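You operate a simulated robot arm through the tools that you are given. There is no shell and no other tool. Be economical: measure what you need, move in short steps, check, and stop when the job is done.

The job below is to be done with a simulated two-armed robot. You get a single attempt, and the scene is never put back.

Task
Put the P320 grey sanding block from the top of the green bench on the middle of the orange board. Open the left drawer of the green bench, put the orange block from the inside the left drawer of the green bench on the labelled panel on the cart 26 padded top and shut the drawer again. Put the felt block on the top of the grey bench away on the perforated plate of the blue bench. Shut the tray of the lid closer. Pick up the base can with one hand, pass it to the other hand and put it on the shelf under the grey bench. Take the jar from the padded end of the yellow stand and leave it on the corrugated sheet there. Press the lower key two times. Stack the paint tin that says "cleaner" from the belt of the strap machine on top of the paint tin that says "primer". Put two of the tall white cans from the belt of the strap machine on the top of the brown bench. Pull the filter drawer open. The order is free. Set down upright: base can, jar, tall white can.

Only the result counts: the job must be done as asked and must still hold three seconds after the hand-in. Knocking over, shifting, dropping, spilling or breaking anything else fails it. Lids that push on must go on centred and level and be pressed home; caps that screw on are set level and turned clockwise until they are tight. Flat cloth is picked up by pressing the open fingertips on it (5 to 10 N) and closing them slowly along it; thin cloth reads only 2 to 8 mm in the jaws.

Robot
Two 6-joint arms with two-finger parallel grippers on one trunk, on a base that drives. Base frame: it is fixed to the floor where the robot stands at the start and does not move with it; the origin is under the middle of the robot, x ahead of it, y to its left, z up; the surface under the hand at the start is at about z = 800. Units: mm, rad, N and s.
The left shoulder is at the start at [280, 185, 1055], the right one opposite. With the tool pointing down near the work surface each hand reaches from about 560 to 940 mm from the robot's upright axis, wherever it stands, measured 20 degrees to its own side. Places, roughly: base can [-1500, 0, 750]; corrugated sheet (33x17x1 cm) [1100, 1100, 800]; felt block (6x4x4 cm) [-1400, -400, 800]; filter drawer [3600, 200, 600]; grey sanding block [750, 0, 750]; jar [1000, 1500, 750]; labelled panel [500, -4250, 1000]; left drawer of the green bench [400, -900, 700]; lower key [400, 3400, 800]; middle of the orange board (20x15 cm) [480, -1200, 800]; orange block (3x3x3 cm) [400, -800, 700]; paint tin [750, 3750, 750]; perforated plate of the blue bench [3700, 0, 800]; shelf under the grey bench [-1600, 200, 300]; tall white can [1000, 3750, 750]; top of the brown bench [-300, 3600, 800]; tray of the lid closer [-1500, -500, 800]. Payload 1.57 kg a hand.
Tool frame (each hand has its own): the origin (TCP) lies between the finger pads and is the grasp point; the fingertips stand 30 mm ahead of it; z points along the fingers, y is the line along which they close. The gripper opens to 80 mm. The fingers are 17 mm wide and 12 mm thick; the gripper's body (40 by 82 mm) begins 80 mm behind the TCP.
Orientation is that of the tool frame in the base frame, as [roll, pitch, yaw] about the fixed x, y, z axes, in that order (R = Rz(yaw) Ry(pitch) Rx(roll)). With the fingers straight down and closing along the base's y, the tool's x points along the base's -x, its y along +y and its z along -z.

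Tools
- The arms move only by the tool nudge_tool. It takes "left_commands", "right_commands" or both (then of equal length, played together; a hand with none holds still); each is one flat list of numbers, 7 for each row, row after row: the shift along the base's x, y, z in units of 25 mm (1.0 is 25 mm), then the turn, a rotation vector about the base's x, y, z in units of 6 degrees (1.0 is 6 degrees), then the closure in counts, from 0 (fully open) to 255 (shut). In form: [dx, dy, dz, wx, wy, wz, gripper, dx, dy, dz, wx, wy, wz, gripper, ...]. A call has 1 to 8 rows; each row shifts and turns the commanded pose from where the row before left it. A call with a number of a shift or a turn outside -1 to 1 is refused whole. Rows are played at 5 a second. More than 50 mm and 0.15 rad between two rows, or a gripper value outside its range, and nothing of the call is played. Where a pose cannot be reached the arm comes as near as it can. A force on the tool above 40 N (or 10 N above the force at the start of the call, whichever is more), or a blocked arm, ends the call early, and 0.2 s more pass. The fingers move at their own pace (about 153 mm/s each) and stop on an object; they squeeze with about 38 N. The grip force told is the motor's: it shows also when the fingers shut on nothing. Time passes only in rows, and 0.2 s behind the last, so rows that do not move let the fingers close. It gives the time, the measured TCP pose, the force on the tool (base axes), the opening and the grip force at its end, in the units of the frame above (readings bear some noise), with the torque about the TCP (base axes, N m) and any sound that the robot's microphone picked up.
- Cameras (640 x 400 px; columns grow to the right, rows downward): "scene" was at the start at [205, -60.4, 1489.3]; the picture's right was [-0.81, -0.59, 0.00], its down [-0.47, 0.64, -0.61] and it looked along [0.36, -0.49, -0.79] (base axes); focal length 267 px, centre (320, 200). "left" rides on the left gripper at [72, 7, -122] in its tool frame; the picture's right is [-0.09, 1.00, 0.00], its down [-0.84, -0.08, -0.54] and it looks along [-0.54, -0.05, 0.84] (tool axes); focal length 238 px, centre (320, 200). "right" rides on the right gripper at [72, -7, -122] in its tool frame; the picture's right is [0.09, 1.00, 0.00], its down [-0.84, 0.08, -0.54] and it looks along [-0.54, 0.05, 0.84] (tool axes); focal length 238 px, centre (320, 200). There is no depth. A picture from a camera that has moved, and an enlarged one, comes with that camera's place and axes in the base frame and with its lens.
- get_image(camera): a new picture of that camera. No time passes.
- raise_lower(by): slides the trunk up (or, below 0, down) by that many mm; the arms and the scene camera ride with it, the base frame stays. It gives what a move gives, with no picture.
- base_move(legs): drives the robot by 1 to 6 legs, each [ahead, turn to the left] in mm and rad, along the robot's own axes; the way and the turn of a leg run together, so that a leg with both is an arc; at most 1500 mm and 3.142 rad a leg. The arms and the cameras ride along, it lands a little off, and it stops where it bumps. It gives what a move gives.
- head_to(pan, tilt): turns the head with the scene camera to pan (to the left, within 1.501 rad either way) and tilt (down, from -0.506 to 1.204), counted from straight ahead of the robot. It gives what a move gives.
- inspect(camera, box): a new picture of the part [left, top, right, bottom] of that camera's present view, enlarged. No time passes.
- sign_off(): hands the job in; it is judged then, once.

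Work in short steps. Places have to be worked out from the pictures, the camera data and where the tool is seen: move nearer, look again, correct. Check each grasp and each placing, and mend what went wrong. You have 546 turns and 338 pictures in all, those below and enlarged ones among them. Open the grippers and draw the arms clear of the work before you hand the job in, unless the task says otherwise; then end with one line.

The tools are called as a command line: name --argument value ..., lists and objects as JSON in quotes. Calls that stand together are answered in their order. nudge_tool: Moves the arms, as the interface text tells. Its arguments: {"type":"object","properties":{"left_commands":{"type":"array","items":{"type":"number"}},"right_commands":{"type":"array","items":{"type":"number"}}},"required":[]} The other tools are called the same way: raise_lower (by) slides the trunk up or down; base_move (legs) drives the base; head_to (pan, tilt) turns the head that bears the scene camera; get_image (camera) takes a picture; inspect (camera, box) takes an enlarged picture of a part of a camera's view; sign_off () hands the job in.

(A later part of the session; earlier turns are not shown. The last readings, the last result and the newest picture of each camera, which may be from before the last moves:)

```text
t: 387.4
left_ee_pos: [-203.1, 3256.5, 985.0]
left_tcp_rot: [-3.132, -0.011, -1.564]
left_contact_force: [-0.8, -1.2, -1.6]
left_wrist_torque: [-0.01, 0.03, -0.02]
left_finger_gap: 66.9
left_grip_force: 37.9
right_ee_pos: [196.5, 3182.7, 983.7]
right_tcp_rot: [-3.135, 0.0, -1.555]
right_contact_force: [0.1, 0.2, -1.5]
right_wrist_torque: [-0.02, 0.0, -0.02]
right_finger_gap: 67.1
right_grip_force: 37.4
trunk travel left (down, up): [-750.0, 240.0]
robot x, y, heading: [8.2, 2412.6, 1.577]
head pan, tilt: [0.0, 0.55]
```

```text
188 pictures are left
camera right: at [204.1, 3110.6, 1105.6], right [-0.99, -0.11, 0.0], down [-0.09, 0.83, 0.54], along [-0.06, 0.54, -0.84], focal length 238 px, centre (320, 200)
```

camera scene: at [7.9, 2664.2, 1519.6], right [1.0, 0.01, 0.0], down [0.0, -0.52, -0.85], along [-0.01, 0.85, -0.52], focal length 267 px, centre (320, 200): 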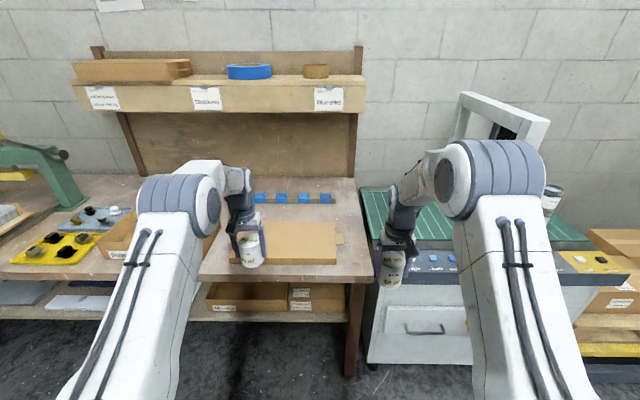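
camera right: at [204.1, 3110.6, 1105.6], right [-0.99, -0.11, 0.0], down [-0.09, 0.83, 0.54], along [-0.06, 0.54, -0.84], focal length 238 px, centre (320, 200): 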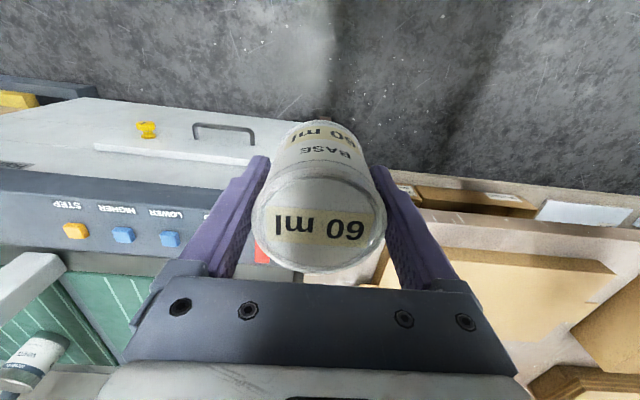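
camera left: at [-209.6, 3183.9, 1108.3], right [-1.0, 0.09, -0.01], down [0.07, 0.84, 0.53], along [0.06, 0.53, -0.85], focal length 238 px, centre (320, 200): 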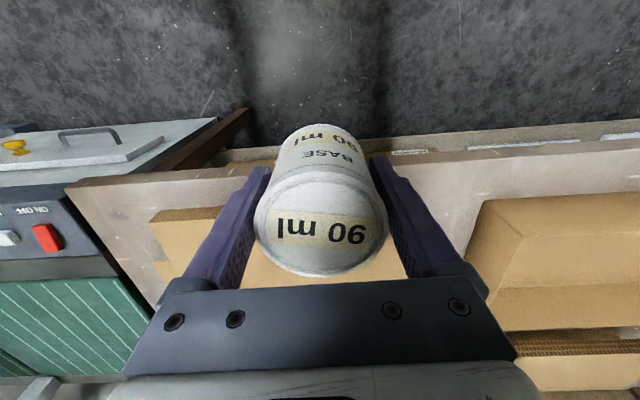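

The strip right of the board (x≈96–195) fits. I drive forward 390 mm and bring the right hand with the 60 ml can over about (150, 3570).

base_move --legs '[[390, -0.006]]'

nudge_tool --right_commands '[-0.6, 0, -0.5, 0, 0, 0, 255, -0.6, 0, -0.5, 0, 0, 0, 255, -0.6, 0, -0.5, 0, 0, 0, 255]'

get_image --camera "right"

get_image --camera "scene"

```text
t: 389.9
left_ee_pos: [-196.0, 3648.4, 985.4]
left_tcp_rot: [-3.131, -0.012, -1.572]
left_contact_force: [-0.6, 0.1, -2.4]
left_wrist_torque: [0.0, 0.02, -0.02]
left_finger_gap: 66.8
left_grip_force: 37.9
right_ee_pos: [201.9, 3570.3, 984.9]
right_tcp_rot: [-3.136, 0.002, -1.562]
right_contact_force: [0.8, -0.3, -1.5]
right_wrist_torque: [0.0, -0.02, -0.02]
right_finger_gap: 66.9
right_grip_force: 37.8
trunk travel left (down, up): [-750.0, 240.0]
robot x, y, heading: [7.9, 2804.1, 1.567]
head pan, tilt: [0.0, 0.55]
```

```text
t: 390.7
left_ee_pos: [-195.3, 3646.9, 984.0]
left_tcp_rot: [-3.132, -0.011, -1.573]
left_contact_force: [-0.4, 0.8, -1.9]
left_wrist_torque: [-0.06, 0.01, 0.02]
left_finger_gap: 66.8
left_grip_force: 38.0
right_ee_pos: [157.5, 3570.2, 945.9]
right_tcp_rot: [-3.137, 0.0, -1.562]
right_contact_force: [-0.4, 0.0, -1.0]
right_wrist_torque: [-0.01, -0.01, 0.03]
right_finger_gap: 67.1
right_grip_force: 38.1
trunk travel left (down, up): [-750.0, 240.0]
robot x, y, heading: [7.9, 2804.9, 1.566]
head pan, tilt: [0.0, 0.55]
```

```text
187 pictures are left
camera right: at [163.6, 3499.3, 1068.0], right [-0.99, -0.1, 0.0], down [-0.09, 0.84, 0.54], along [-0.05, 0.54, -0.84], focal length 238 px, centre (320, 200)
```

right: 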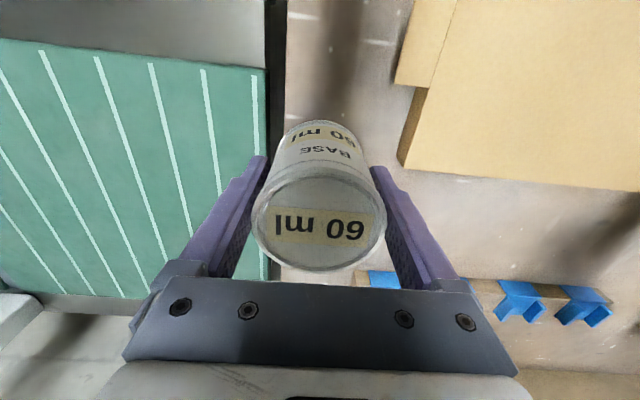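

```text
186 pictures are left
camera scene: at [9.1, 3054.2, 1519.7], right [1.0, 0.0, 0.0], down [0.0, -0.52, -0.85], along [0.0, 0.85, -0.52], focal length 267 px, centre (320, 200)
```

scene: 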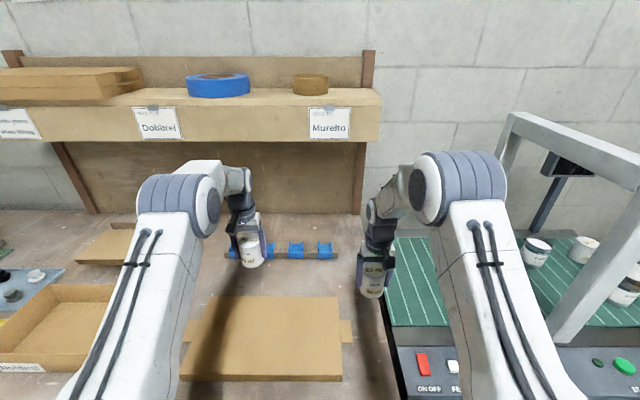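

There's ample space: the strip at x≈145 for this can, and a free band behind the board for the other. I lower the 60 ml can.

nudge_tool --right_commands '[-0.45, 0, -0.8, 0, 0, 0, 255, 0, 0, -0.8, 0, 0, 0, 255, 0, 0, -0.8, 0, 0, 0, 255, 0, 0, -0.6, 0, 0, 0, 255]'

nudge_tool --right_commands '[0, 0, -0.2, 0, 0, 0, 255, 0, 0, -0.2, 0, 0, 0, 255, 0, 0, -0.2, 0, 0, 0, 255]'

get_image --camera "right"

```text
t: 391.7
left_ee_pos: [-196.2, 3648.6, 985.1]
left_tcp_rot: [-3.131, -0.011, -1.572]
left_contact_force: [0.3, 0.1, -0.9]
left_wrist_torque: [-0.02, 0.0, 0.01]
left_finger_gap: 66.8
left_grip_force: 38.0
right_ee_pos: [145.9, 3570.4, 871.8]
right_tcp_rot: [-3.136, 0.001, -1.562]
right_contact_force: [-0.1, -0.5, -1.2]
right_wrist_torque: [-0.03, 0.0, 0.0]
right_finger_gap: 67.0
right_grip_force: 37.6
trunk travel left (down, up): [-750.0, 240.0]
robot x, y, heading: [3.7, 2803.9, 1.569]
head pan, tilt: [0.0, 0.55]
```

```text
t: 392.5
left_ee_pos: [-196.9, 3648.7, 985.4]
left_tcp_rot: [-3.131, -0.01, -1.572]
left_contact_force: [0.2, 0.5, -0.9]
left_wrist_torque: [-0.01, 0.01, 0.0]
left_finger_gap: 66.6
left_grip_force: 38.0
right_ee_pos: [145.4, 3570.9, 856.6]
right_tcp_rot: [-3.135, 0.0, -1.56]
right_contact_force: [-0.6, 0.3, -1.1]
right_wrist_torque: [-0.02, 0.02, 0.01]
right_finger_gap: 66.8
right_grip_force: 37.8
trunk travel left (down, up): [-750.0, 240.0]
robot x, y, heading: [8.4, 2799.3, 1.57]
head pan, tilt: [0.0, 0.55]
```

```text
185 pictures are left
camera right: at [152.8, 3499.3, 978.0], right [-0.99, -0.1, 0.0], down [-0.09, 0.84, 0.54], along [-0.05, 0.54, -0.84], focal length 238 px, centre (320, 200)
```

right: 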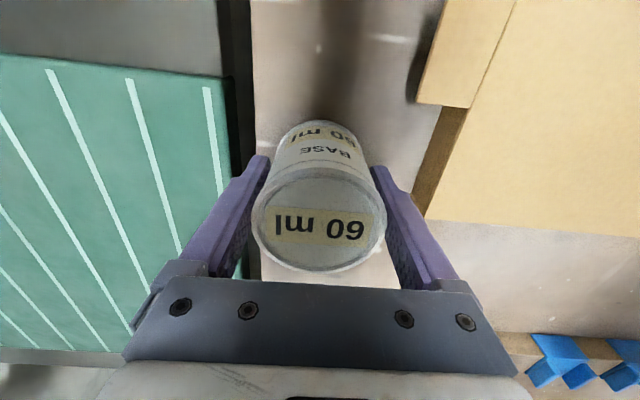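

No contact yet; I continue in small steps.

nudge_tool --right_commands '[0, 0, -0.2, 0, 0, 0, 255, 0, 0, -0.2, 0, 0, 0, 255]'

nudge_tool --right_commands '[0, 0, -0.12, 0, 0, 0, 255, 0, 0, -0.12, 0, 0, 0, 255]'

```text
t: 393.1
left_ee_pos: [-196.9, 3646.2, 986.1]
left_tcp_rot: [-3.132, -0.01, -1.572]
left_contact_force: [-0.3, 0.2, -1.3]
left_wrist_torque: [0.02, 0.0, 0.02]
left_finger_gap: 66.6
left_grip_force: 38.3
right_ee_pos: [146.4, 3572.0, 849.2]
right_tcp_rot: [-3.138, 0.004, -1.562]
right_contact_force: [2.3, -6.3, 20.7]
right_wrist_torque: [-0.37, 0.51, 0.16]
right_finger_gap: 66.9
right_grip_force: 37.9
trunk travel left (down, up): [-750.0, 240.0]
robot x, y, heading: [7.9, 2805.3, 1.568]
head pan, tilt: [0.0, 0.55]
```

```text
t: 393.7
left_ee_pos: [-196.8, 3645.6, 987.5]
left_tcp_rot: [-3.13, -0.009, -1.571]
left_contact_force: [-0.8, 0.2, -1.4]
left_wrist_torque: [-0.02, -0.01, 0.01]
left_finger_gap: 66.6
left_grip_force: 38.1
right_ee_pos: [145.9, 3572.3, 844.3]
right_tcp_rot: [-3.136, 0.009, -1.564]
right_contact_force: [3.0, -1.7, 38.2]
right_wrist_torque: [0.25, 0.86, -0.01]
right_finger_gap: 67.4
right_grip_force: 38.1
trunk travel left (down, up): [-750.0, 240.0]
robot x, y, heading: [7.5, 2802.7, 1.571]
head pan, tilt: [0.0, 0.55]
```

Contact made (pressed a bit firmly). I open partly and lift off.

nudge_tool --right_commands '[0, 0, 0.1, 0, 0, 0, 255, 0, 0, 0, 0, 0, 0, 15, 0, 0, 0, 0, 0, 0, 15, 0, 0, 0.4, 0, 0, 0, 15, 0, 0, 0.8, 0, 0, 0, 15, 0, 0, 1, 0, 0, 0, 15, 0, 0, 1, 0, 0, 0, 15, 0, 0, 1, 0, 0, 0, 0]'

get_image --camera "right"

get_image --camera "scene"

```text
t: 395.5
left_ee_pos: [-196.3, 3648.6, 985.0]
left_tcp_rot: [-3.131, -0.013, -1.573]
left_contact_force: [0.2, 0.3, -1.0]
left_wrist_torque: [-0.02, -0.02, 0.06]
left_finger_gap: 66.9
left_grip_force: 38.0
right_ee_pos: [145.8, 3569.6, 948.9]
right_tcp_rot: [-3.136, 0.001, -1.563]
right_contact_force: [1.0, 0.4, -0.6]
right_wrist_torque: [0.01, -0.02, -0.02]
right_finger_gap: 80.0
right_grip_force: 0.0
trunk travel left (down, up): [-750.0, 240.0]
robot x, y, heading: [9.2, 2803.4, 1.57]
head pan, tilt: [0.0, 0.55]
```

```text
184 pictures are left
camera right: at [152.8, 3498.2, 1070.4], right [-0.99, -0.1, 0.0], down [-0.09, 0.84, 0.54], along [-0.05, 0.54, -0.84], focal length 238 px, centre (320, 200)
```

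right: 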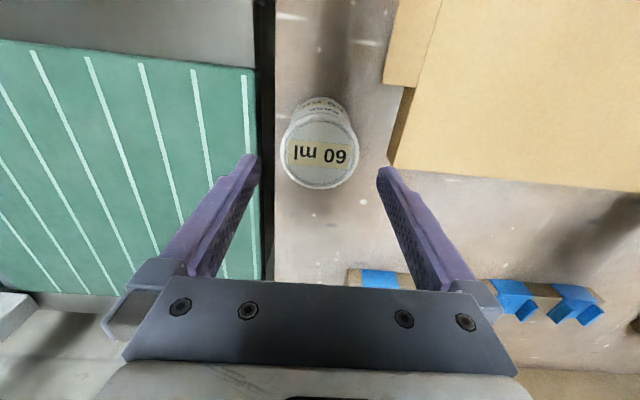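

```text
183 pictures are left
camera scene: at [9.0, 3054.2, 1519.6], right [1.0, 0.0, 0.0], down [0.0, -0.52, -0.85], along [0.0, 0.85, -0.52], focal length 267 px, centre (320, 200)
```

scene: 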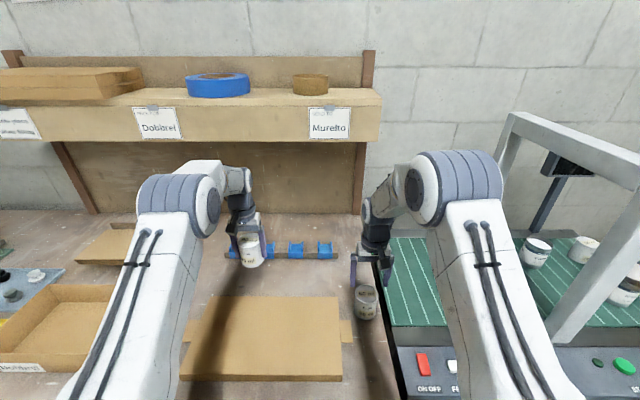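

60 ml can stands on the bench. I drive 60 mm forward and move the left can to the free band behind the board, about (-195, 3730).

base_move --legs '[[60, 0]]'

nudge_tool --left_commands '[0, 0.8, -0.7, 0, 0, 0, 255, 0, 0.2, -0.8, 0, 0, 0, 255]'

get_image --camera "left"

inspect --camera "scene" --box '[180, 200, 380, 340]'

```text
t: 396.4
left_ee_pos: [-196.5, 3708.5, 986.5]
left_tcp_rot: [-3.131, -0.01, -1.572]
left_contact_force: [0.1, -0.1, -0.6]
left_wrist_torque: [-0.01, 0.0, 0.03]
left_finger_gap: 66.6
left_grip_force: 38.2
right_ee_pos: [145.7, 3630.9, 948.1]
right_tcp_rot: [-3.136, 0.001, -1.565]
right_contact_force: [-0.2, 0.3, -0.8]
right_wrist_torque: [0.01, -0.01, 0.0]
right_finger_gap: 79.6
right_grip_force: 0.0
trunk travel left (down, up): [-750.0, 240.0]
robot x, y, heading: [8.1, 2861.8, 1.571]
head pan, tilt: [0.0, 0.55]
```

```text
t: 397.1
left_ee_pos: [-196.9, 3733.3, 946.6]
left_tcp_rot: [-3.13, -0.012, -1.573]
left_contact_force: [0.7, 1.2, -1.0]
left_wrist_torque: [-0.01, 0.04, 0.01]
left_finger_gap: 66.9
left_grip_force: 38.2
right_ee_pos: [145.5, 3629.9, 948.9]
right_tcp_rot: [-3.135, 0.001, -1.562]
right_contact_force: [-0.6, -0.5, 0.3]
right_wrist_torque: [-0.01, -0.02, -0.04]
right_finger_gap: 80.1
right_grip_force: 0.0
trunk travel left (down, up): [-750.0, 240.0]
robot x, y, heading: [5.6, 2864.1, 1.569]
head pan, tilt: [0.0, 0.55]
```

```text
182 pictures are left
camera left: at [-204.5, 3661.4, 1070.4], right [-1.0, 0.09, -0.01], down [0.07, 0.84, 0.53], along [0.06, 0.53, -0.85], focal length 238 px, centre (320, 200)
```

left: 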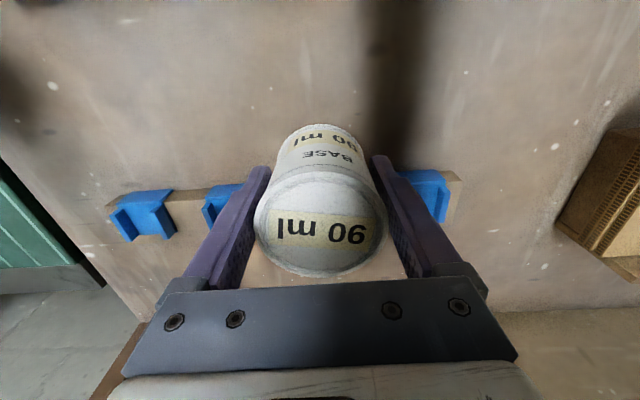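

```text
2.86 times, centred on (280, 270) of scene
camera zoom: at [9.0, 3114.8, 1519.7], right [1.0, 0.0, 0.0], down [0.0, -0.52, -0.85], along [0.0, 0.85, -0.52], focal length 762 px, centre (434, 0)
```

zoom: 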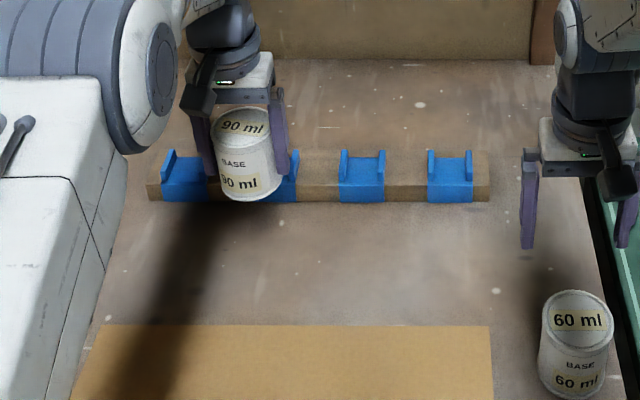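

Clear of the holder rail (front y≈3795) and the board. I shift 18 mm nearer and lower to z≈856.

nudge_tool --left_commands '[0, -0.7, -0.8, 0, 0, 0, 255, 0, 0, -0.8, 0, 0, 0, 255, 0, 0, -0.8, 0, 0, 0, 255, 0, 0, -0.6, 0, 0, 0, 255, 0, 0, -0.5, 0, 0, 0, 255]'

nudge_tool --left_commands '[0, 0, -0.16, 0, 0, 0, 255]'

nudge_tool --left_commands '[0, 0, -0.12, 0, 0, 0, 255]'

```text
t: 398.2
left_ee_pos: [-197.0, 3716.1, 859.7]
left_tcp_rot: [-3.132, -0.013, -1.572]
left_contact_force: [-0.5, -0.2, -1.3]
left_wrist_torque: [-0.02, 0.0, 0.01]
left_finger_gap: 66.6
left_grip_force: 38.5
right_ee_pos: [146.7, 3629.6, 948.8]
right_tcp_rot: [-3.136, 0.0, -1.563]
right_contact_force: [0.5, 0.3, 0.4]
right_wrist_torque: [-0.01, 0.01, 0.01]
right_finger_gap: 80.2
right_grip_force: 0.0
trunk travel left (down, up): [-750.0, 240.0]
robot x, y, heading: [9.1, 2866.0, 1.568]
head pan, tilt: [0.0, 0.55]
```

```text
t: 398.6
left_ee_pos: [-197.4, 3714.4, 856.2]
left_tcp_rot: [-3.13, -0.012, -1.572]
left_contact_force: [0.8, 0.2, -2.1]
left_wrist_torque: [0.02, 0.03, 0.0]
left_finger_gap: 66.6
left_grip_force: 37.8
right_ee_pos: [146.0, 3630.5, 948.6]
right_tcp_rot: [-3.135, 0.0, -1.562]
right_contact_force: [-0.3, -1.4, -0.2]
right_wrist_torque: [0.01, -0.02, -0.03]
right_finger_gap: 79.9
right_grip_force: 0.1
trunk travel left (down, up): [-750.0, 240.0]
robot x, y, heading: [9.5, 2864.1, 1.572]
head pan, tilt: [0.0, 0.55]
```

```text
t: 399.1
left_ee_pos: [-197.0, 3715.9, 853.6]
left_tcp_rot: [-3.132, -0.011, -1.572]
left_contact_force: [-0.3, -0.4, -2.0]
left_wrist_torque: [0.01, 0.0, -0.01]
left_finger_gap: 66.8
left_grip_force: 37.5
right_ee_pos: [145.5, 3630.5, 948.0]
right_tcp_rot: [-3.137, 0.001, -1.561]
right_contact_force: [-0.3, -0.3, -0.1]
right_wrist_torque: [-0.01, -0.04, -0.02]
right_finger_gap: 79.9
right_grip_force: 0.1
trunk travel left (down, up): [-750.0, 240.0]
robot x, y, heading: [7.9, 2863.5, 1.572]
head pan, tilt: [0.0, 0.55]
```

nudge_tool --left_commands '[0, 0, -0.1, 0, 0, 0, 255]'

nudge_tool --left_commands '[0, 0, -0.1, 0, 0, 0, 255]'

```text
t: 399.4
left_ee_pos: [-197.8, 3715.3, 851.2]
left_tcp_rot: [-3.131, -0.01, -1.572]
left_contact_force: [0.1, -0.1, -1.4]
left_wrist_torque: [0.0, -0.02, 0.0]
left_finger_gap: 66.9
left_grip_force: 37.7
right_ee_pos: [145.4, 3629.8, 948.8]
right_tcp_rot: [-3.137, 0.0, -1.562]
right_contact_force: [-0.4, -0.5, -0.7]
right_wrist_torque: [-0.03, 0.0, 0.0]
right_finger_gap: 79.8
right_grip_force: 0.0
trunk travel left (down, up): [-750.0, 240.0]
robot x, y, heading: [7.8, 2863.0, 1.572]
head pan, tilt: [0.0, 0.55]
```

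```text
t: 399.9
left_ee_pos: [-196.3, 3716.1, 849.0]
left_tcp_rot: [-3.13, -0.01, -1.572]
left_contact_force: [-0.4, -1.9, 5.3]
left_wrist_torque: [-0.09, 0.19, 0.03]
left_finger_gap: 66.8
left_grip_force: 37.9
right_ee_pos: [145.9, 3630.4, 949.5]
right_tcp_rot: [-3.137, 0.003, -1.562]
right_contact_force: [0.2, -0.2, 0.3]
right_wrist_torque: [-0.03, 0.02, 0.0]
right_finger_gap: 79.7
right_grip_force: 0.0
trunk travel left (down, up): [-750.0, 240.0]
robot x, y, heading: [6.8, 2863.5, 1.562]
head pan, tilt: [0.0, 0.55]
```

Light contact (5 N). I open and lift.

nudge_tool --left_commands '[0, 0, 0, 0, 0, 0, 0, 0, 0, 0, 0, 0, 0, 0, 0, 0, 0.5, 0, 0, 0, 0, 0, 0, 1, 0, 0, 0, 0, 0, 0, 1, 0, 0, 0, 0, 0, -0.5, 1, 0, 0, 0, 0, 0, -1, 1, 0, 0, 0, 0, 0, -1, 1, 0, 0, 0, 0]' --right_commands '[0, 0, 0, 0, 0, 0, 0, 0, 0, 0, 0, 0, 0, 0, 0, 0, 0.5, 0, 0, 0, 0, 0, 0, 1, 0, 0, 0, 0, 0, 0, 0.5, 0, 0, 0, 0, 0, 0, 0, 0, 0, 0, 0, 0, -1, 0, 0, 0, 0, 0, 0, -1, 0, 0, 0, 0, 0]'

inspect --camera "scene" --box '[180, 200, 380, 340]'

```text
t: 401.6
left_ee_pos: [-198.0, 3652.6, 984.8]
left_tcp_rot: [-3.131, -0.011, -1.572]
left_contact_force: [0.5, -0.2, 0.3]
left_wrist_torque: [-0.01, -0.01, 0.0]
left_finger_gap: 79.9
left_grip_force: 0.1
right_ee_pos: [144.9, 3580.5, 997.4]
right_tcp_rot: [-3.136, 0.003, -1.563]
right_contact_force: [0.1, 0.4, -0.7]
right_wrist_torque: [-0.04, -0.01, -0.01]
right_finger_gap: 79.8
right_grip_force: 0.0
trunk travel left (down, up): [-750.0, 240.0]
robot x, y, heading: [8.3, 2863.0, 1.567]
head pan, tilt: [0.0, 0.55]
```

```text
2.86 times, centred on (280, 270) of scene
camera zoom: at [9.0, 3115.1, 1519.6], right [1.0, 0.0, 0.0], down [0.0, -0.52, -0.85], along [0.0, 0.85, -0.52], focal length 762 px, centre (434, 0)
```

zoom: 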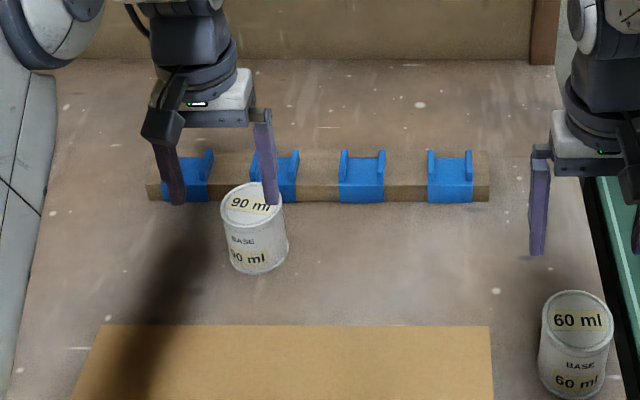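

Both cans stand on the brown bench. Next the grey bench: I back out, go west, then south, and face it from a distance.

base_move --legs '[[-460, 0], [0, 1.571], [310, 0], [0, 1.571], [1500, 0], [850, 0]]'

base_move --legs '[[0, -1.571]]'

head_to --pan 0 --tilt 0.5

get_image --camera "scene"

```text
t: 424.8
left_ee_pos: [-108.4, -723.8, 986.8]
left_tcp_rot: [-3.131, -0.011, 1.572]
left_contact_force: [0.9, -0.8, -0.5]
left_wrist_torque: [0.01, -0.01, 0.02]
left_finger_gap: 79.7
left_grip_force: 0.0
right_ee_pos: [-451.6, -652.6, 998.7]
right_tcp_rot: [-3.136, 0.002, 1.582]
right_contact_force: [0.2, -0.3, 0.2]
right_wrist_torque: [-0.03, 0.01, 0.02]
right_finger_gap: 80.0
right_grip_force: 0.0
trunk travel left (down, up): [-750.0, 240.0]
robot x, y, heading: [-311.0, 64.1, -1.571]
head pan, tilt: [0.0, 0.55]
```

```text
t: 429.0
left_ee_pos: [-1099.1, -154.1, 985.6]
left_tcp_rot: [-3.129, -0.011, 0.012]
left_contact_force: [0.4, 0.3, -0.3]
left_wrist_torque: [-0.02, -0.02, -0.02]
left_finger_gap: 79.8
left_grip_force: 0.1
right_ee_pos: [-1031.2, 190.2, 998.4]
right_tcp_rot: [-3.138, -0.002, 0.022]
right_contact_force: [-0.1, -0.6, -0.4]
right_wrist_torque: [-0.01, 0.0, 0.01]
right_finger_gap: 80.1
right_grip_force: 0.1
trunk travel left (down, up): [-750.0, 240.0]
robot x, y, heading: [-312.4, 64.4, -3.133]
head pan, tilt: [0.0, 0.55]
```

```text
t: 429.7
left_ee_pos: [-1098.7, -153.6, 986.0]
left_tcp_rot: [-3.131, -0.012, 0.011]
left_contact_force: [-0.2, -0.3, -0.6]
left_wrist_torque: [-0.02, 0.01, -0.05]
left_finger_gap: 80.2
left_grip_force: 0.1
right_ee_pos: [-1031.0, 189.9, 998.1]
right_tcp_rot: [-3.136, 0.0, 0.023]
right_contact_force: [0.2, 0.1, -0.4]
right_wrist_torque: [0.01, 0.01, 0.01]
right_finger_gap: 80.0
right_grip_force: 0.0
trunk travel left (down, up): [-750.0, 240.0]
robot x, y, heading: [-315.4, 60.8, -3.134]
head pan, tilt: [0.0, 0.499]
```

```text
179 pictures are left
camera scene: at [-563.8, 59.9, 1524.2], right [-0.01, 1.0, 0.0], down [0.48, 0.01, -0.88], along [-0.88, -0.01, -0.48], focal length 267 px, centre (320, 200)
```

scene: 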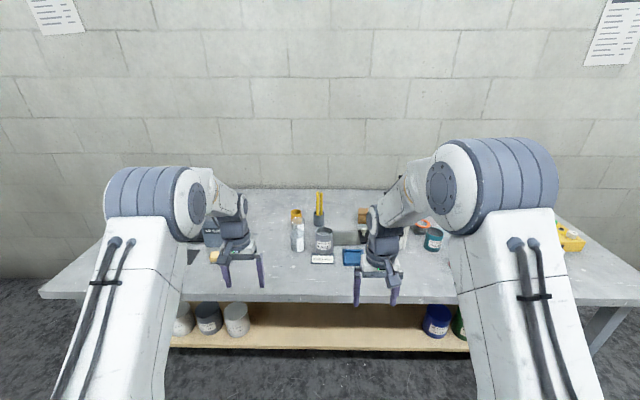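

inspect --camera "scene" --box '[170, 180, 410, 360]'

get_image --camera "left"

get_image --camera "right"

```text
2.22 times, centred on (290, 270) of scene
camera zoom: at [-563.8, 59.9, 1524.2], right [-0.01, 1.0, 0.0], down [0.48, 0.01, -0.88], along [-0.88, -0.01, -0.48], focal length 593 px, centre (387, 44)
```

zoom: 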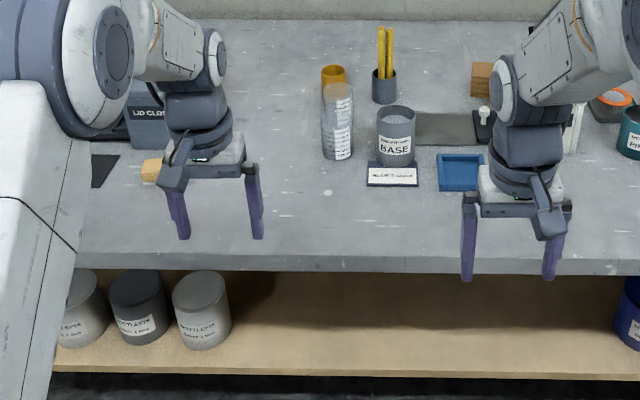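

```text
177 pictures are left
camera left: at [-1028.2, -161.0, 1109.3], right [-0.08, -1.0, -0.01], down [-0.84, 0.06, 0.53], along [-0.53, 0.05, -0.85], focal length 238 px, centre (320, 200)
```

left: 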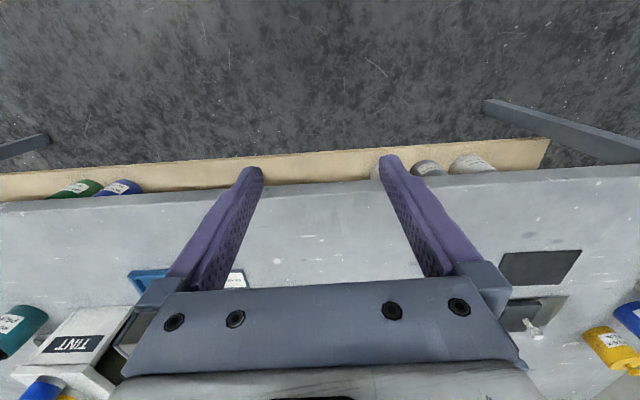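

```text
176 pictures are left
camera right: at [-959.2, 199.3, 1119.8], right [0.11, -0.99, 0.0], down [-0.83, -0.1, 0.54], along [-0.54, -0.06, -0.84], focal length 238 px, centre (320, 200)
```

right: 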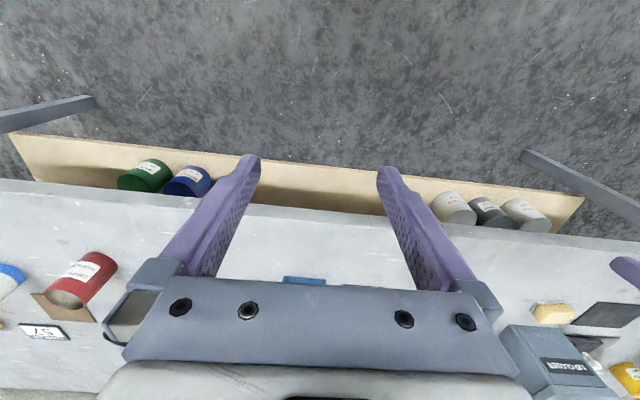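

The BASE can (open, grey) stands near (-1438, 65); the felt block is near the lid closer. I raise the hands a bit and drive 330 mm closer.

nudge_tool --left_commands '[0.4, 0, 1, 0, 0, 0, 0, 0.4, 0, 1, 0, 0, 0, 0, 0.4, -0.5, 0.6, 0, 0, 0, 0]' --right_commands '[0.2, 0, 1, 0, 0, 0, 0, 0.2, 0, 1, 0, 0, 0, 0, 0.2, 0.4, 0.4, 0, 0, 0, 0]'

base_move --legs '[[330, 0]]'

get_image --camera "scene"

get_image --camera "right"

get_image --camera "left"

```text
t: 430.5
left_ee_pos: [-1068.3, -165.3, 1051.7]
left_tcp_rot: [-3.13, -0.012, 0.013]
left_contact_force: [0.7, -0.1, 0.8]
left_wrist_torque: [0.0, -0.01, 0.04]
left_finger_gap: 80.2
left_grip_force: 0.1
right_ee_pos: [-1015.9, 201.8, 1058.8]
right_tcp_rot: [-3.137, -0.001, 0.023]
right_contact_force: [0.6, -0.5, -1.0]
right_wrist_torque: [-0.03, 0.0, -0.04]
right_finger_gap: 80.1
right_grip_force: 0.1
trunk travel left (down, up): [-750.0, 240.0]
robot x, y, heading: [-313.7, 64.4, -3.13]
head pan, tilt: [0.0, 0.499]
```

```text
t: 432.6
left_ee_pos: [-1399.7, -170.6, 1050.2]
left_tcp_rot: [-3.133, -0.011, 0.015]
left_contact_force: [0.5, 0.0, 0.4]
left_wrist_torque: [0.03, 0.01, -0.02]
left_finger_gap: 80.2
left_grip_force: 0.2
right_ee_pos: [-1347.3, 195.4, 1059.0]
right_tcp_rot: [-3.136, 0.0, 0.025]
right_contact_force: [1.0, 0.6, -0.5]
right_wrist_torque: [0.0, 0.0, 0.01]
right_finger_gap: 79.9
right_grip_force: 0.0
trunk travel left (down, up): [-750.0, 240.0]
robot x, y, heading: [-645.4, 56.2, -3.131]
head pan, tilt: [0.0, 0.499]
```

```text
175 pictures are left
camera scene: at [-893.7, 55.2, 1524.3], right [-0.01, 1.0, 0.0], down [0.48, 0.01, -0.88], along [-0.88, -0.01, -0.48], focal length 267 px, centre (320, 200)
```

scene: 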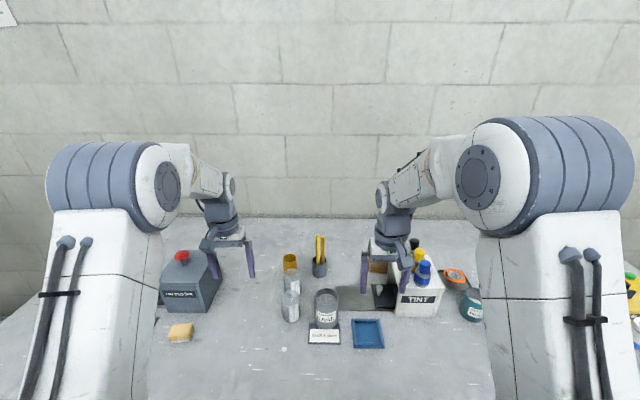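

```text
174 pictures are left
camera right: at [-1274.7, 204.0, 1180.3], right [0.12, -0.99, 0.0], down [-0.83, -0.1, 0.54], along [-0.54, -0.06, -0.84], focal length 238 px, centre (320, 200)
```

right: 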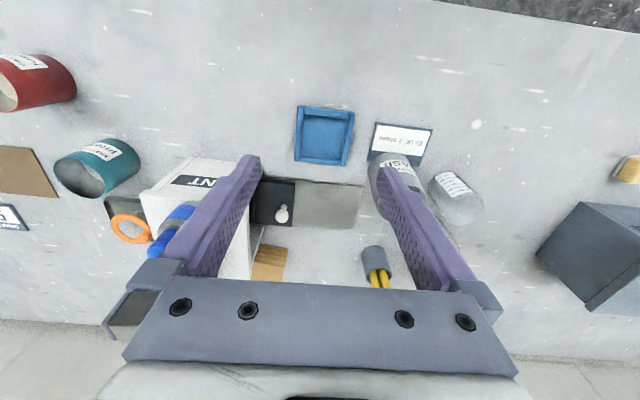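

```text
173 pictures are left
camera left: at [-1327.8, -179.1, 1174.4], right [-0.08, -1.0, -0.01], down [-0.84, 0.06, 0.53], along [-0.53, 0.05, -0.85], focal length 238 px, centre (320, 200)
```

left: 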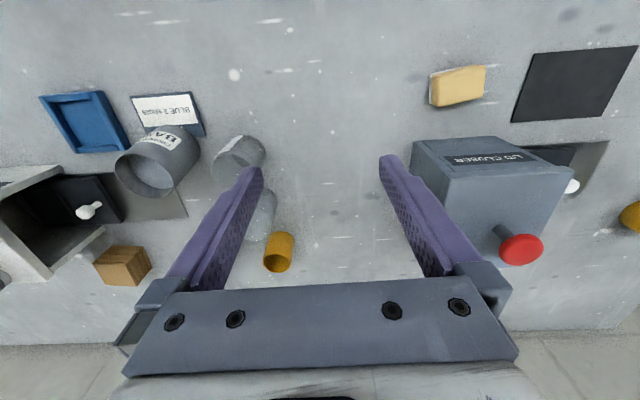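

I zoom in on the base can region and the lid closer.

inspect --camera "scene" --box '[270, 230, 400, 360]'

inspect --camera "scene" --box '[140, 230, 260, 370]'

inspect --camera "left" --box '[390, 30, 640, 290]'

```text
3.08 times, centred on (335, 295) of scene
camera zoom: at [-893.7, 55.2, 1524.3], right [-0.01, 1.0, 0.0], down [0.48, 0.01, -0.88], along [-0.88, -0.01, -0.48], focal length 820 px, centre (274, -92)
```

zoom: 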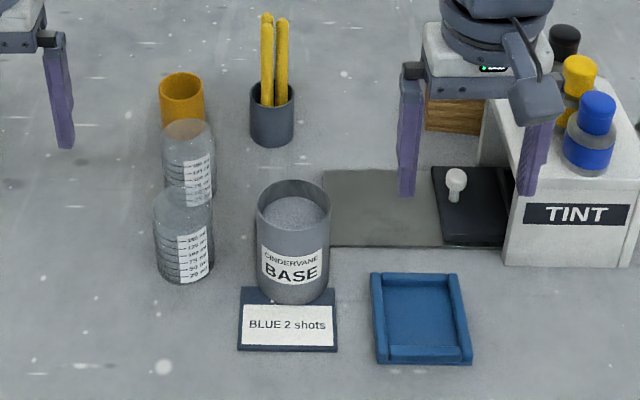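

```text
2.86 times, centred on (200, 300) of scene
camera zoom: at [-893.7, 55.2, 1524.3], right [-0.01, 1.0, 0.0], down [0.48, 0.01, -0.88], along [-0.88, -0.01, -0.48], focal length 762 px, centre (663, -86)
```

zoom: 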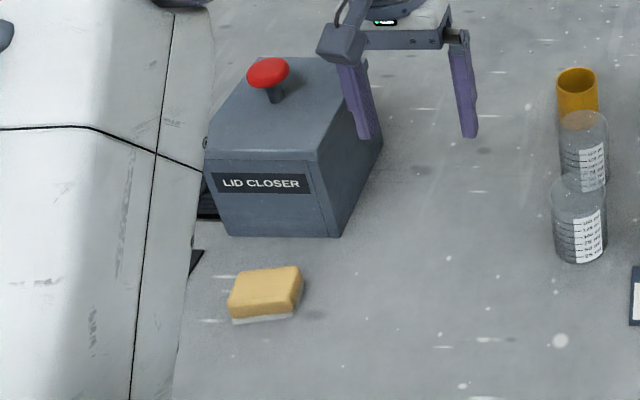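

```text
1.54 times, centred on (515, 160) of left
camera zoom: at [-1327.8, -179.1, 1174.4], right [-0.08, -1.0, -0.01], down [-0.84, 0.06, 0.53], along [-0.53, 0.05, -0.85], focal length 367 px, centre (20, 262)
```

zoom: 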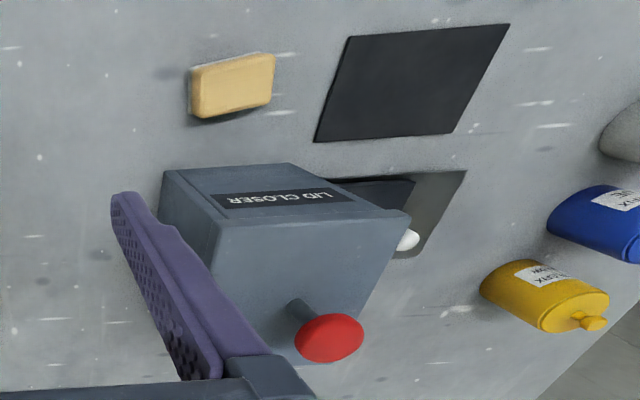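

The BASE can's rim is at about (-1449, 69, 888), diameter ~71 mm. I bring the right hand above it.

nudge_tool --right_commands '[-0.8, -1, -0.6, 0, 0, 0, 0, -0.8, -1, -0.6, 0, 0, 0, 0, -0.8, -1, -0.6, 0, 0, 0, 0, -0.8, -1, -0.6, 0, 0, 0, 0, -0.88, -1, -0.6, 0, 0, 0, 0]'

get_image --camera "right"

inspect --camera "scene" --box '[270, 230, 400, 360]'

```text
t: 433.9
left_ee_pos: [-1399.2, -170.3, 1050.4]
left_tcp_rot: [-3.131, -0.012, 0.016]
left_contact_force: [0.0, 0.4, 0.0]
left_wrist_torque: [0.02, 0.05, 0.04]
left_finger_gap: 79.8
left_grip_force: 0.0
right_ee_pos: [-1450.1, 71.1, 984.0]
right_tcp_rot: [-3.138, 0.002, 0.024]
right_contact_force: [0.0, 0.0, 0.4]
right_wrist_torque: [0.0, 0.0, 0.02]
right_finger_gap: 80.0
right_grip_force: 0.0
trunk travel left (down, up): [-750.0, 240.0]
robot x, y, heading: [-644.8, 55.7, -3.13]
head pan, tilt: [0.0, 0.499]
```

```text
169 pictures are left
camera right: at [-1377.7, 78.7, 1104.7], right [0.12, -0.99, 0.0], down [-0.83, -0.1, 0.54], along [-0.54, -0.06, -0.84], focal length 238 px, centre (320, 200)
```

right: 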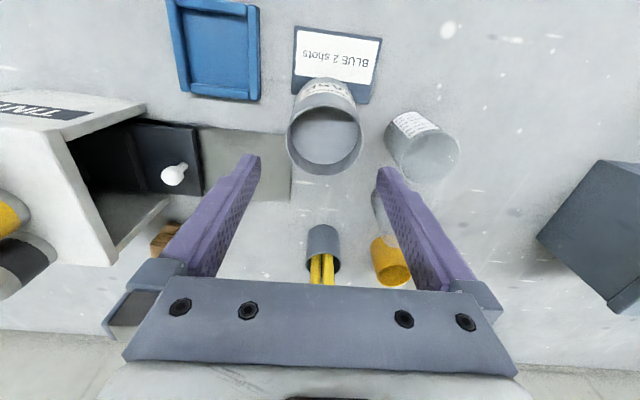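

```text
3.08 times, centred on (335, 295) of scene
camera zoom: at [-893.9, 55.3, 1524.3], right [-0.01, 1.0, 0.0], down [0.48, 0.01, -0.88], along [-0.88, -0.01, -0.48], focal length 820 px, centre (274, -92)
```

zoom: 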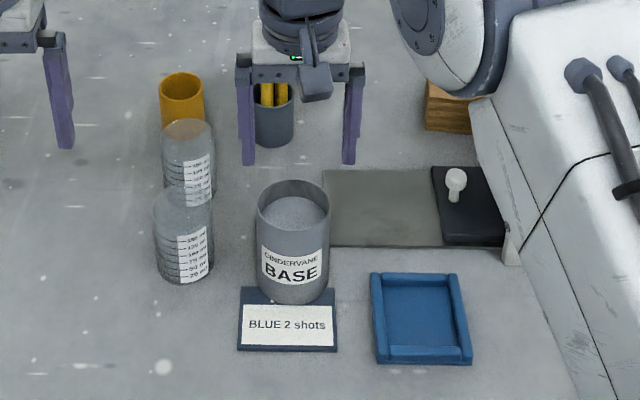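

Rim refined to (-1443, 68, ~900), diameter ≈66 mm. I lower to grip only the upper ~35 mm, leaving room below for the other hand.

nudge_tool --right_commands '[0.28, -0.1, -0.8, 0, 0, 0, 0, 0, 0, -0.8, 0, 0, 0, 0, 0, 0, -0.8, 0, 0, 0, 0, 0, 0, -0.8, 0, 0, 0, 0, 0, 0, -0.4, 0, 0, 0, 0]'

get_image --camera "right"

inspect --camera "scene" --box '[270, 230, 400, 360]'

```text
t: 435.1
left_ee_pos: [-1398.3, -171.1, 1050.8]
left_tcp_rot: [-3.131, -0.009, 0.016]
left_contact_force: [-1.0, -1.1, 0.5]
left_wrist_torque: [0.01, -0.02, -0.03]
left_finger_gap: 79.9
left_grip_force: 0.0
right_ee_pos: [-1442.0, 67.9, 894.1]
right_tcp_rot: [-3.139, 0.002, 0.023]
right_contact_force: [-0.5, -0.3, -0.5]
right_wrist_torque: [-0.01, 0.01, 0.04]
right_finger_gap: 79.9
right_grip_force: 0.1
trunk travel left (down, up): [-750.0, 240.0]
robot x, y, heading: [-643.1, 58.3, -3.13]
head pan, tilt: [0.0, 0.499]
```

```text
167 pictures are left
camera right: at [-1370.0, 75.9, 1015.3], right [0.12, -0.99, 0.0], down [-0.83, -0.1, 0.54], along [-0.54, -0.06, -0.84], focal length 238 px, centre (320, 200)
```

right: 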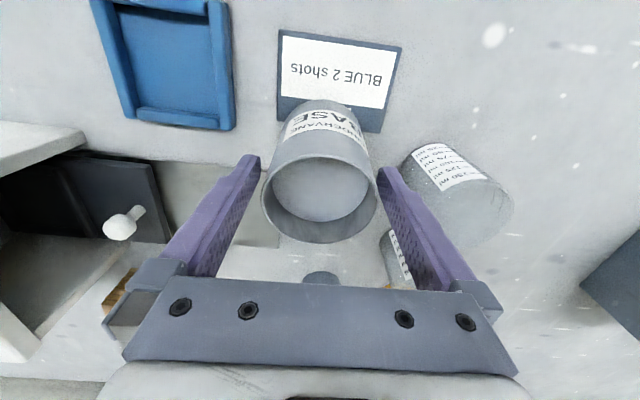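

```text
3.08 times, centred on (335, 295) of scene
camera zoom: at [-894.1, 55.1, 1524.3], right [-0.01, 1.0, 0.0], down [0.48, 0.01, -0.88], along [-0.88, -0.01, -0.48], focal length 820 px, centre (274, -92)
```

zoom: 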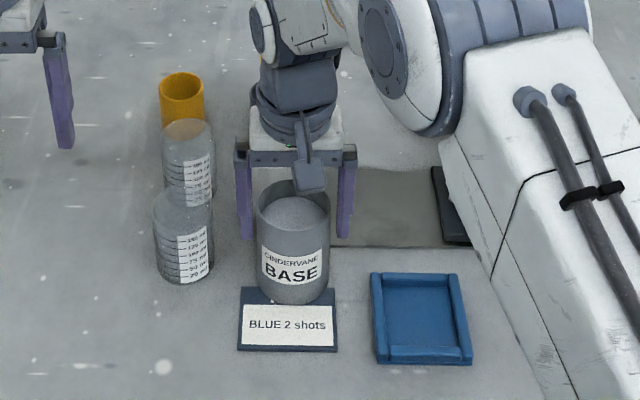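

Good position. I close and lift the can gently.

nudge_tool --right_commands '[0, 0, 0, 0, 0, 0, 255, 0, 0, 0, 0, 0, 0, 255, 0, 0, 0, 0, 0, 0, 255, 0, 0, 0.3, 0, 0, 0, 255, 0, 0, 0.4, 0, 0, 0, 255]'

get_image --camera "right"

inspect --camera "scene" --box '[270, 230, 400, 360]'

```text
t: 436.2
left_ee_pos: [-1398.8, -170.8, 1050.3]
left_tcp_rot: [-3.131, -0.013, 0.014]
left_contact_force: [-0.6, -0.3, -0.8]
left_wrist_torque: [0.02, -0.01, 0.03]
left_finger_gap: 80.3
left_grip_force: 0.1
right_ee_pos: [-1442.0, 68.1, 911.3]
right_tcp_rot: [-3.136, 0.001, 0.025]
right_contact_force: [0.7, -0.5, -4.0]
right_wrist_torque: [0.0, -0.01, 0.0]
right_finger_gap: 70.3
right_grip_force: 38.2
trunk travel left (down, up): [-750.0, 240.0]
robot x, y, heading: [-646.8, 57.5, -3.128]
head pan, tilt: [0.0, 0.499]
```

```text
165 pictures are left
camera right: at [-1370.1, 76.8, 1032.6], right [0.12, -0.99, 0.0], down [-0.83, -0.1, 0.54], along [-0.54, -0.06, -0.84], focal length 238 px, centre (320, 200)
```

right: 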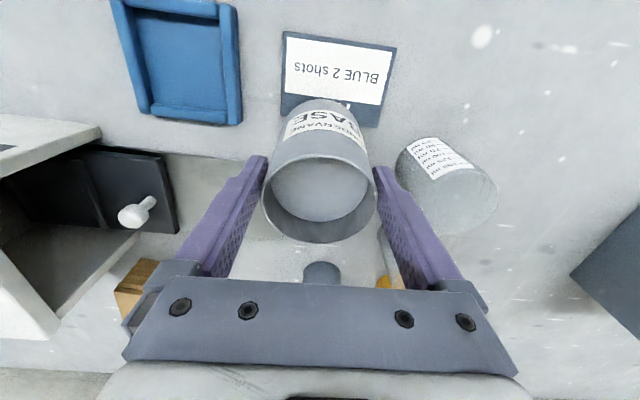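

```text
3.08 times, centred on (335, 295) of scene
camera zoom: at [-894.2, 55.1, 1524.2], right [-0.01, 1.0, 0.0], down [0.48, 0.01, -0.88], along [-0.88, -0.01, -0.48], focal length 820 px, centre (274, -92)
```

zoom: 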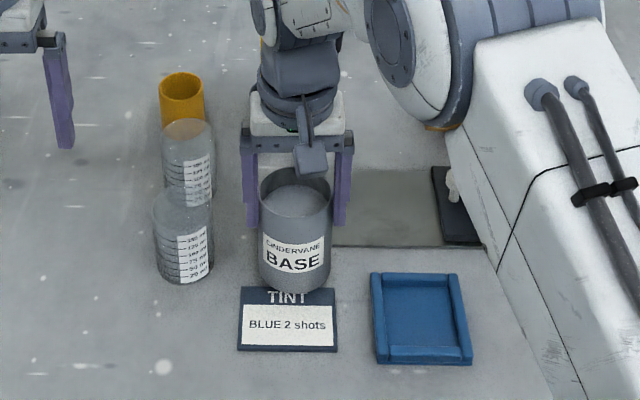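

The can is up. I raise it to z≈1040 and back the robot off for the handover in free space.

nudge_tool --right_commands '[0, 0, 0.8, 0, 0, 0, 255, 0, 0, 0.9, 0, 0, 0, 255, 0, 0, 0.9, 0, 0, 0, 255, 0.2, 0, 0.9, 0, 0, 0, 255, 0.4, 0, 0.9, 0, 0, 0, 255, 0.6, 0, 0.6, 0, 0, 0, 255]'

base_move --legs '[[-350, 0]]'

nudge_tool --right_commands '[0.9, 0.3, 0, 0, 0, 0, 255, 0.9, 0.3, 0, 0, 0, 0, 255, 0.9, 0.3, 0, 0, 0, 0, 255, 0.9, 0.3, 0, 0, 0, 0, 255, 0.8, 0.3, 0, 0, 0, 0, 255]' --left_commands '[0.8, -0.8, -0.4, 0, 0, 0, 0, 0.8, -0.8, -0.4, 0, 0, 0, 0, 0.8, -0.8, -0.4, 0, 0, 0, 0, 0.8, -0.8, -0.4, 0, 0, 0, 0, 0, 0, -0.4, 0, 0, 0, 0]'

get_image --camera "scene"

```text
t: 437.6
left_ee_pos: [-1398.5, -170.0, 1050.6]
left_tcp_rot: [-3.131, -0.012, 0.015]
left_contact_force: [-0.5, 0.2, 0.3]
left_wrist_torque: [-0.01, 0.01, 0.0]
left_finger_gap: 79.6
left_grip_force: 0.0
right_ee_pos: [-1410.7, 69.1, 1037.1]
right_tcp_rot: [-3.137, 0.001, 0.026]
right_contact_force: [-0.4, -0.2, -4.1]
right_wrist_torque: [0.01, -0.02, 0.0]
right_finger_gap: 70.1
right_grip_force: 37.7
trunk travel left (down, up): [-750.0, 240.0]
robot x, y, heading: [-645.3, 56.1, -3.127]
head pan, tilt: [0.0, 0.499]
```

```text
t: 439.9
left_ee_pos: [-1046.3, -164.3, 1050.3]
left_tcp_rot: [-3.131, -0.01, 0.012]
left_contact_force: [-0.8, 0.5, 0.1]
left_wrist_torque: [0.02, 0.01, -0.02]
left_finger_gap: 80.1
left_grip_force: 0.1
right_ee_pos: [-1057.5, 74.2, 1036.2]
right_tcp_rot: [-3.136, -0.001, 0.024]
right_contact_force: [0.3, -0.7, -4.1]
right_wrist_torque: [-0.01, -0.02, 0.0]
right_finger_gap: 69.8
right_grip_force: 37.3
trunk travel left (down, up): [-750.0, 240.0]
robot x, y, heading: [-291.6, 62.6, -3.134]
head pan, tilt: [0.0, 0.499]
```

```text
t: 441.1
left_ee_pos: [-965.2, -245.6, 1000.2]
left_tcp_rot: [-3.133, -0.012, 0.013]
left_contact_force: [0.0, -0.6, 0.4]
left_wrist_torque: [0.02, 0.01, 0.02]
left_finger_gap: 79.8
left_grip_force: 0.0
right_ee_pos: [-947.5, 110.5, 1035.2]
right_tcp_rot: [-3.137, 0.0, 0.024]
right_contact_force: [-0.2, -0.2, -3.2]
right_wrist_torque: [-0.02, -0.02, 0.03]
right_finger_gap: 69.7
right_grip_force: 37.6
trunk travel left (down, up): [-750.0, 240.0]
robot x, y, heading: [-290.9, 60.9, -3.124]
head pan, tilt: [0.0, 0.499]
```

```text
163 pictures are left
camera scene: at [-540.9, 60.0, 1524.2], right [-0.01, 1.0, 0.0], down [0.48, 0.01, -0.88], along [-0.88, -0.01, -0.48], focal length 267 px, centre (320, 200)
```

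scene: 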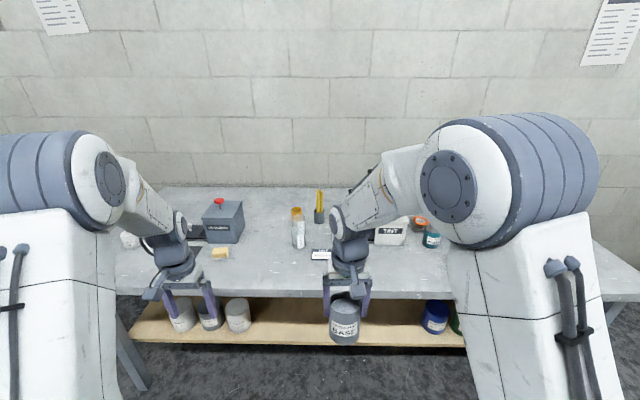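

I shift the right hand (with the can) further out to about (-1080, 20), and tilt the left hand 60° so its fingers point ahead and slightly down.

nudge_tool --right_commands '[-0.9, -0.6, 0, 0, 0, 0, 255, -0.9, -0.6, 0, 0, 0, 0, 255, -0.9, -0.6, 0, 0, 0, 0, 255, -0.9, -0.6, 0, 0, 0, 0, 255, -0.9, -0.6, 0, 0, 0, 0, 255, -0.8, -0.6, 0, 0, 0, 0, 255, 0, 0, 0, 0, 0, 0, 255, 0, 0, 0, 0, 0, 0, 255]' --left_commands '[0, 0, 0, 0, 0.95, 0, 0, 0, 0, 0, 0, 0.95, 0, 0, 0, 0, 0, 0, 0.95, 0, 0, 0, 0, 0, 0, 0.95, 0, 0, 0, 0, 0, 0, 0.95, 0, 0, 0, 0, 0, 0, 0.95, 0, 0, 0, 0, 0, 0, 0.95, 0, 0, 0, 0, 0, 0, 0.95, 0, 0]'

nudge_tool --left_commands '[0, 0, 0, 0, 0.95, 0, 0, 0, 0, 0, 0, 0.95, 0, 0, 0, 0, 0, 0, 0.5, 0, 0]'

get_image --camera "scene"

get_image --camera "left"

```text
t: 442.9
left_ee_pos: [-965.6, -240.9, 1001.1]
left_tcp_rot: [-3.098, 0.733, 0.021]
left_contact_force: [-0.4, -0.2, -0.1]
left_wrist_torque: [0.01, 0.0, 0.02]
left_finger_gap: 79.9
left_grip_force: 0.0
left hand out of reach, approached as far as the arm can: row 6
right_ee_pos: [-1079.7, 22.2, 1037.6]
right_tcp_rot: [-3.136, -0.001, 0.023]
right_contact_force: [-0.8, -0.6, -3.4]
right_wrist_torque: [0.02, -0.01, 0.03]
right_finger_gap: 69.8
right_grip_force: 38.1
trunk travel left (down, up): [-750.0, 240.0]
robot x, y, heading: [-291.5, 59.3, -3.131]
head pan, tilt: [0.0, 0.499]
```

```text
t: 443.7
left_ee_pos: [-975.4, -249.6, 1018.5]
left_tcp_rot: [-3.082, 0.98, 0.031]
left_contact_force: [-0.2, 0.1, -0.1]
left_wrist_torque: [-0.02, -0.02, 0.0]
left_finger_gap: 80.1
left_grip_force: 0.1
left hand out of reach, approached as far as the arm can: row 2, 3
right_ee_pos: [-1080.2, 21.9, 1037.1]
right_tcp_rot: [-3.137, 0.001, 0.022]
right_contact_force: [0.1, -0.4, -3.3]
right_wrist_torque: [0.01, -0.01, 0.03]
right_finger_gap: 69.9
right_grip_force: 38.3
trunk travel left (down, up): [-750.0, 240.0]
robot x, y, heading: [-292.2, 65.6, -3.128]
head pan, tilt: [0.0, 0.499]
```

```text
162 pictures are left
camera scene: at [-540.9, 60.1, 1524.2], right [-0.01, 1.0, 0.0], down [0.48, 0.01, -0.88], along [-0.88, -0.01, -0.48], focal length 267 px, centre (320, 200)
```

scene: 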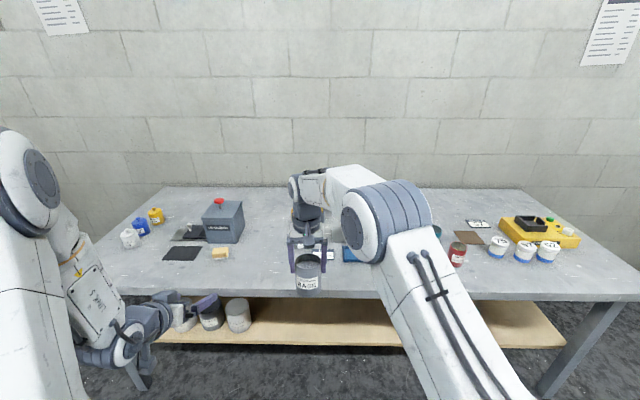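

```text
161 pictures are left
camera left: at [-833.8, -260.5, 1027.7], right [-0.07, -1.0, 0.04], down [-0.01, 0.04, 1.0], along [-1.0, 0.07, -0.02], focal length 238 px, centre (320, 200)
```

left: 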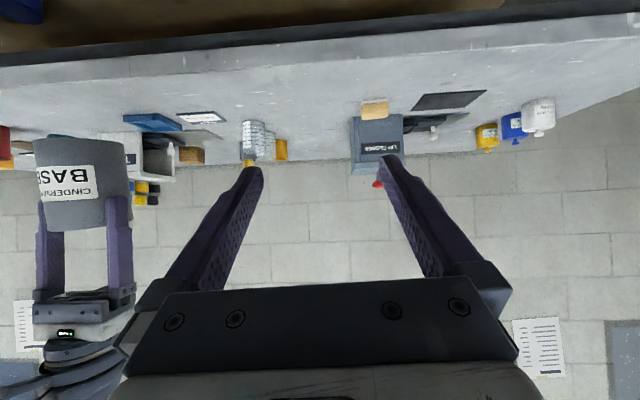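

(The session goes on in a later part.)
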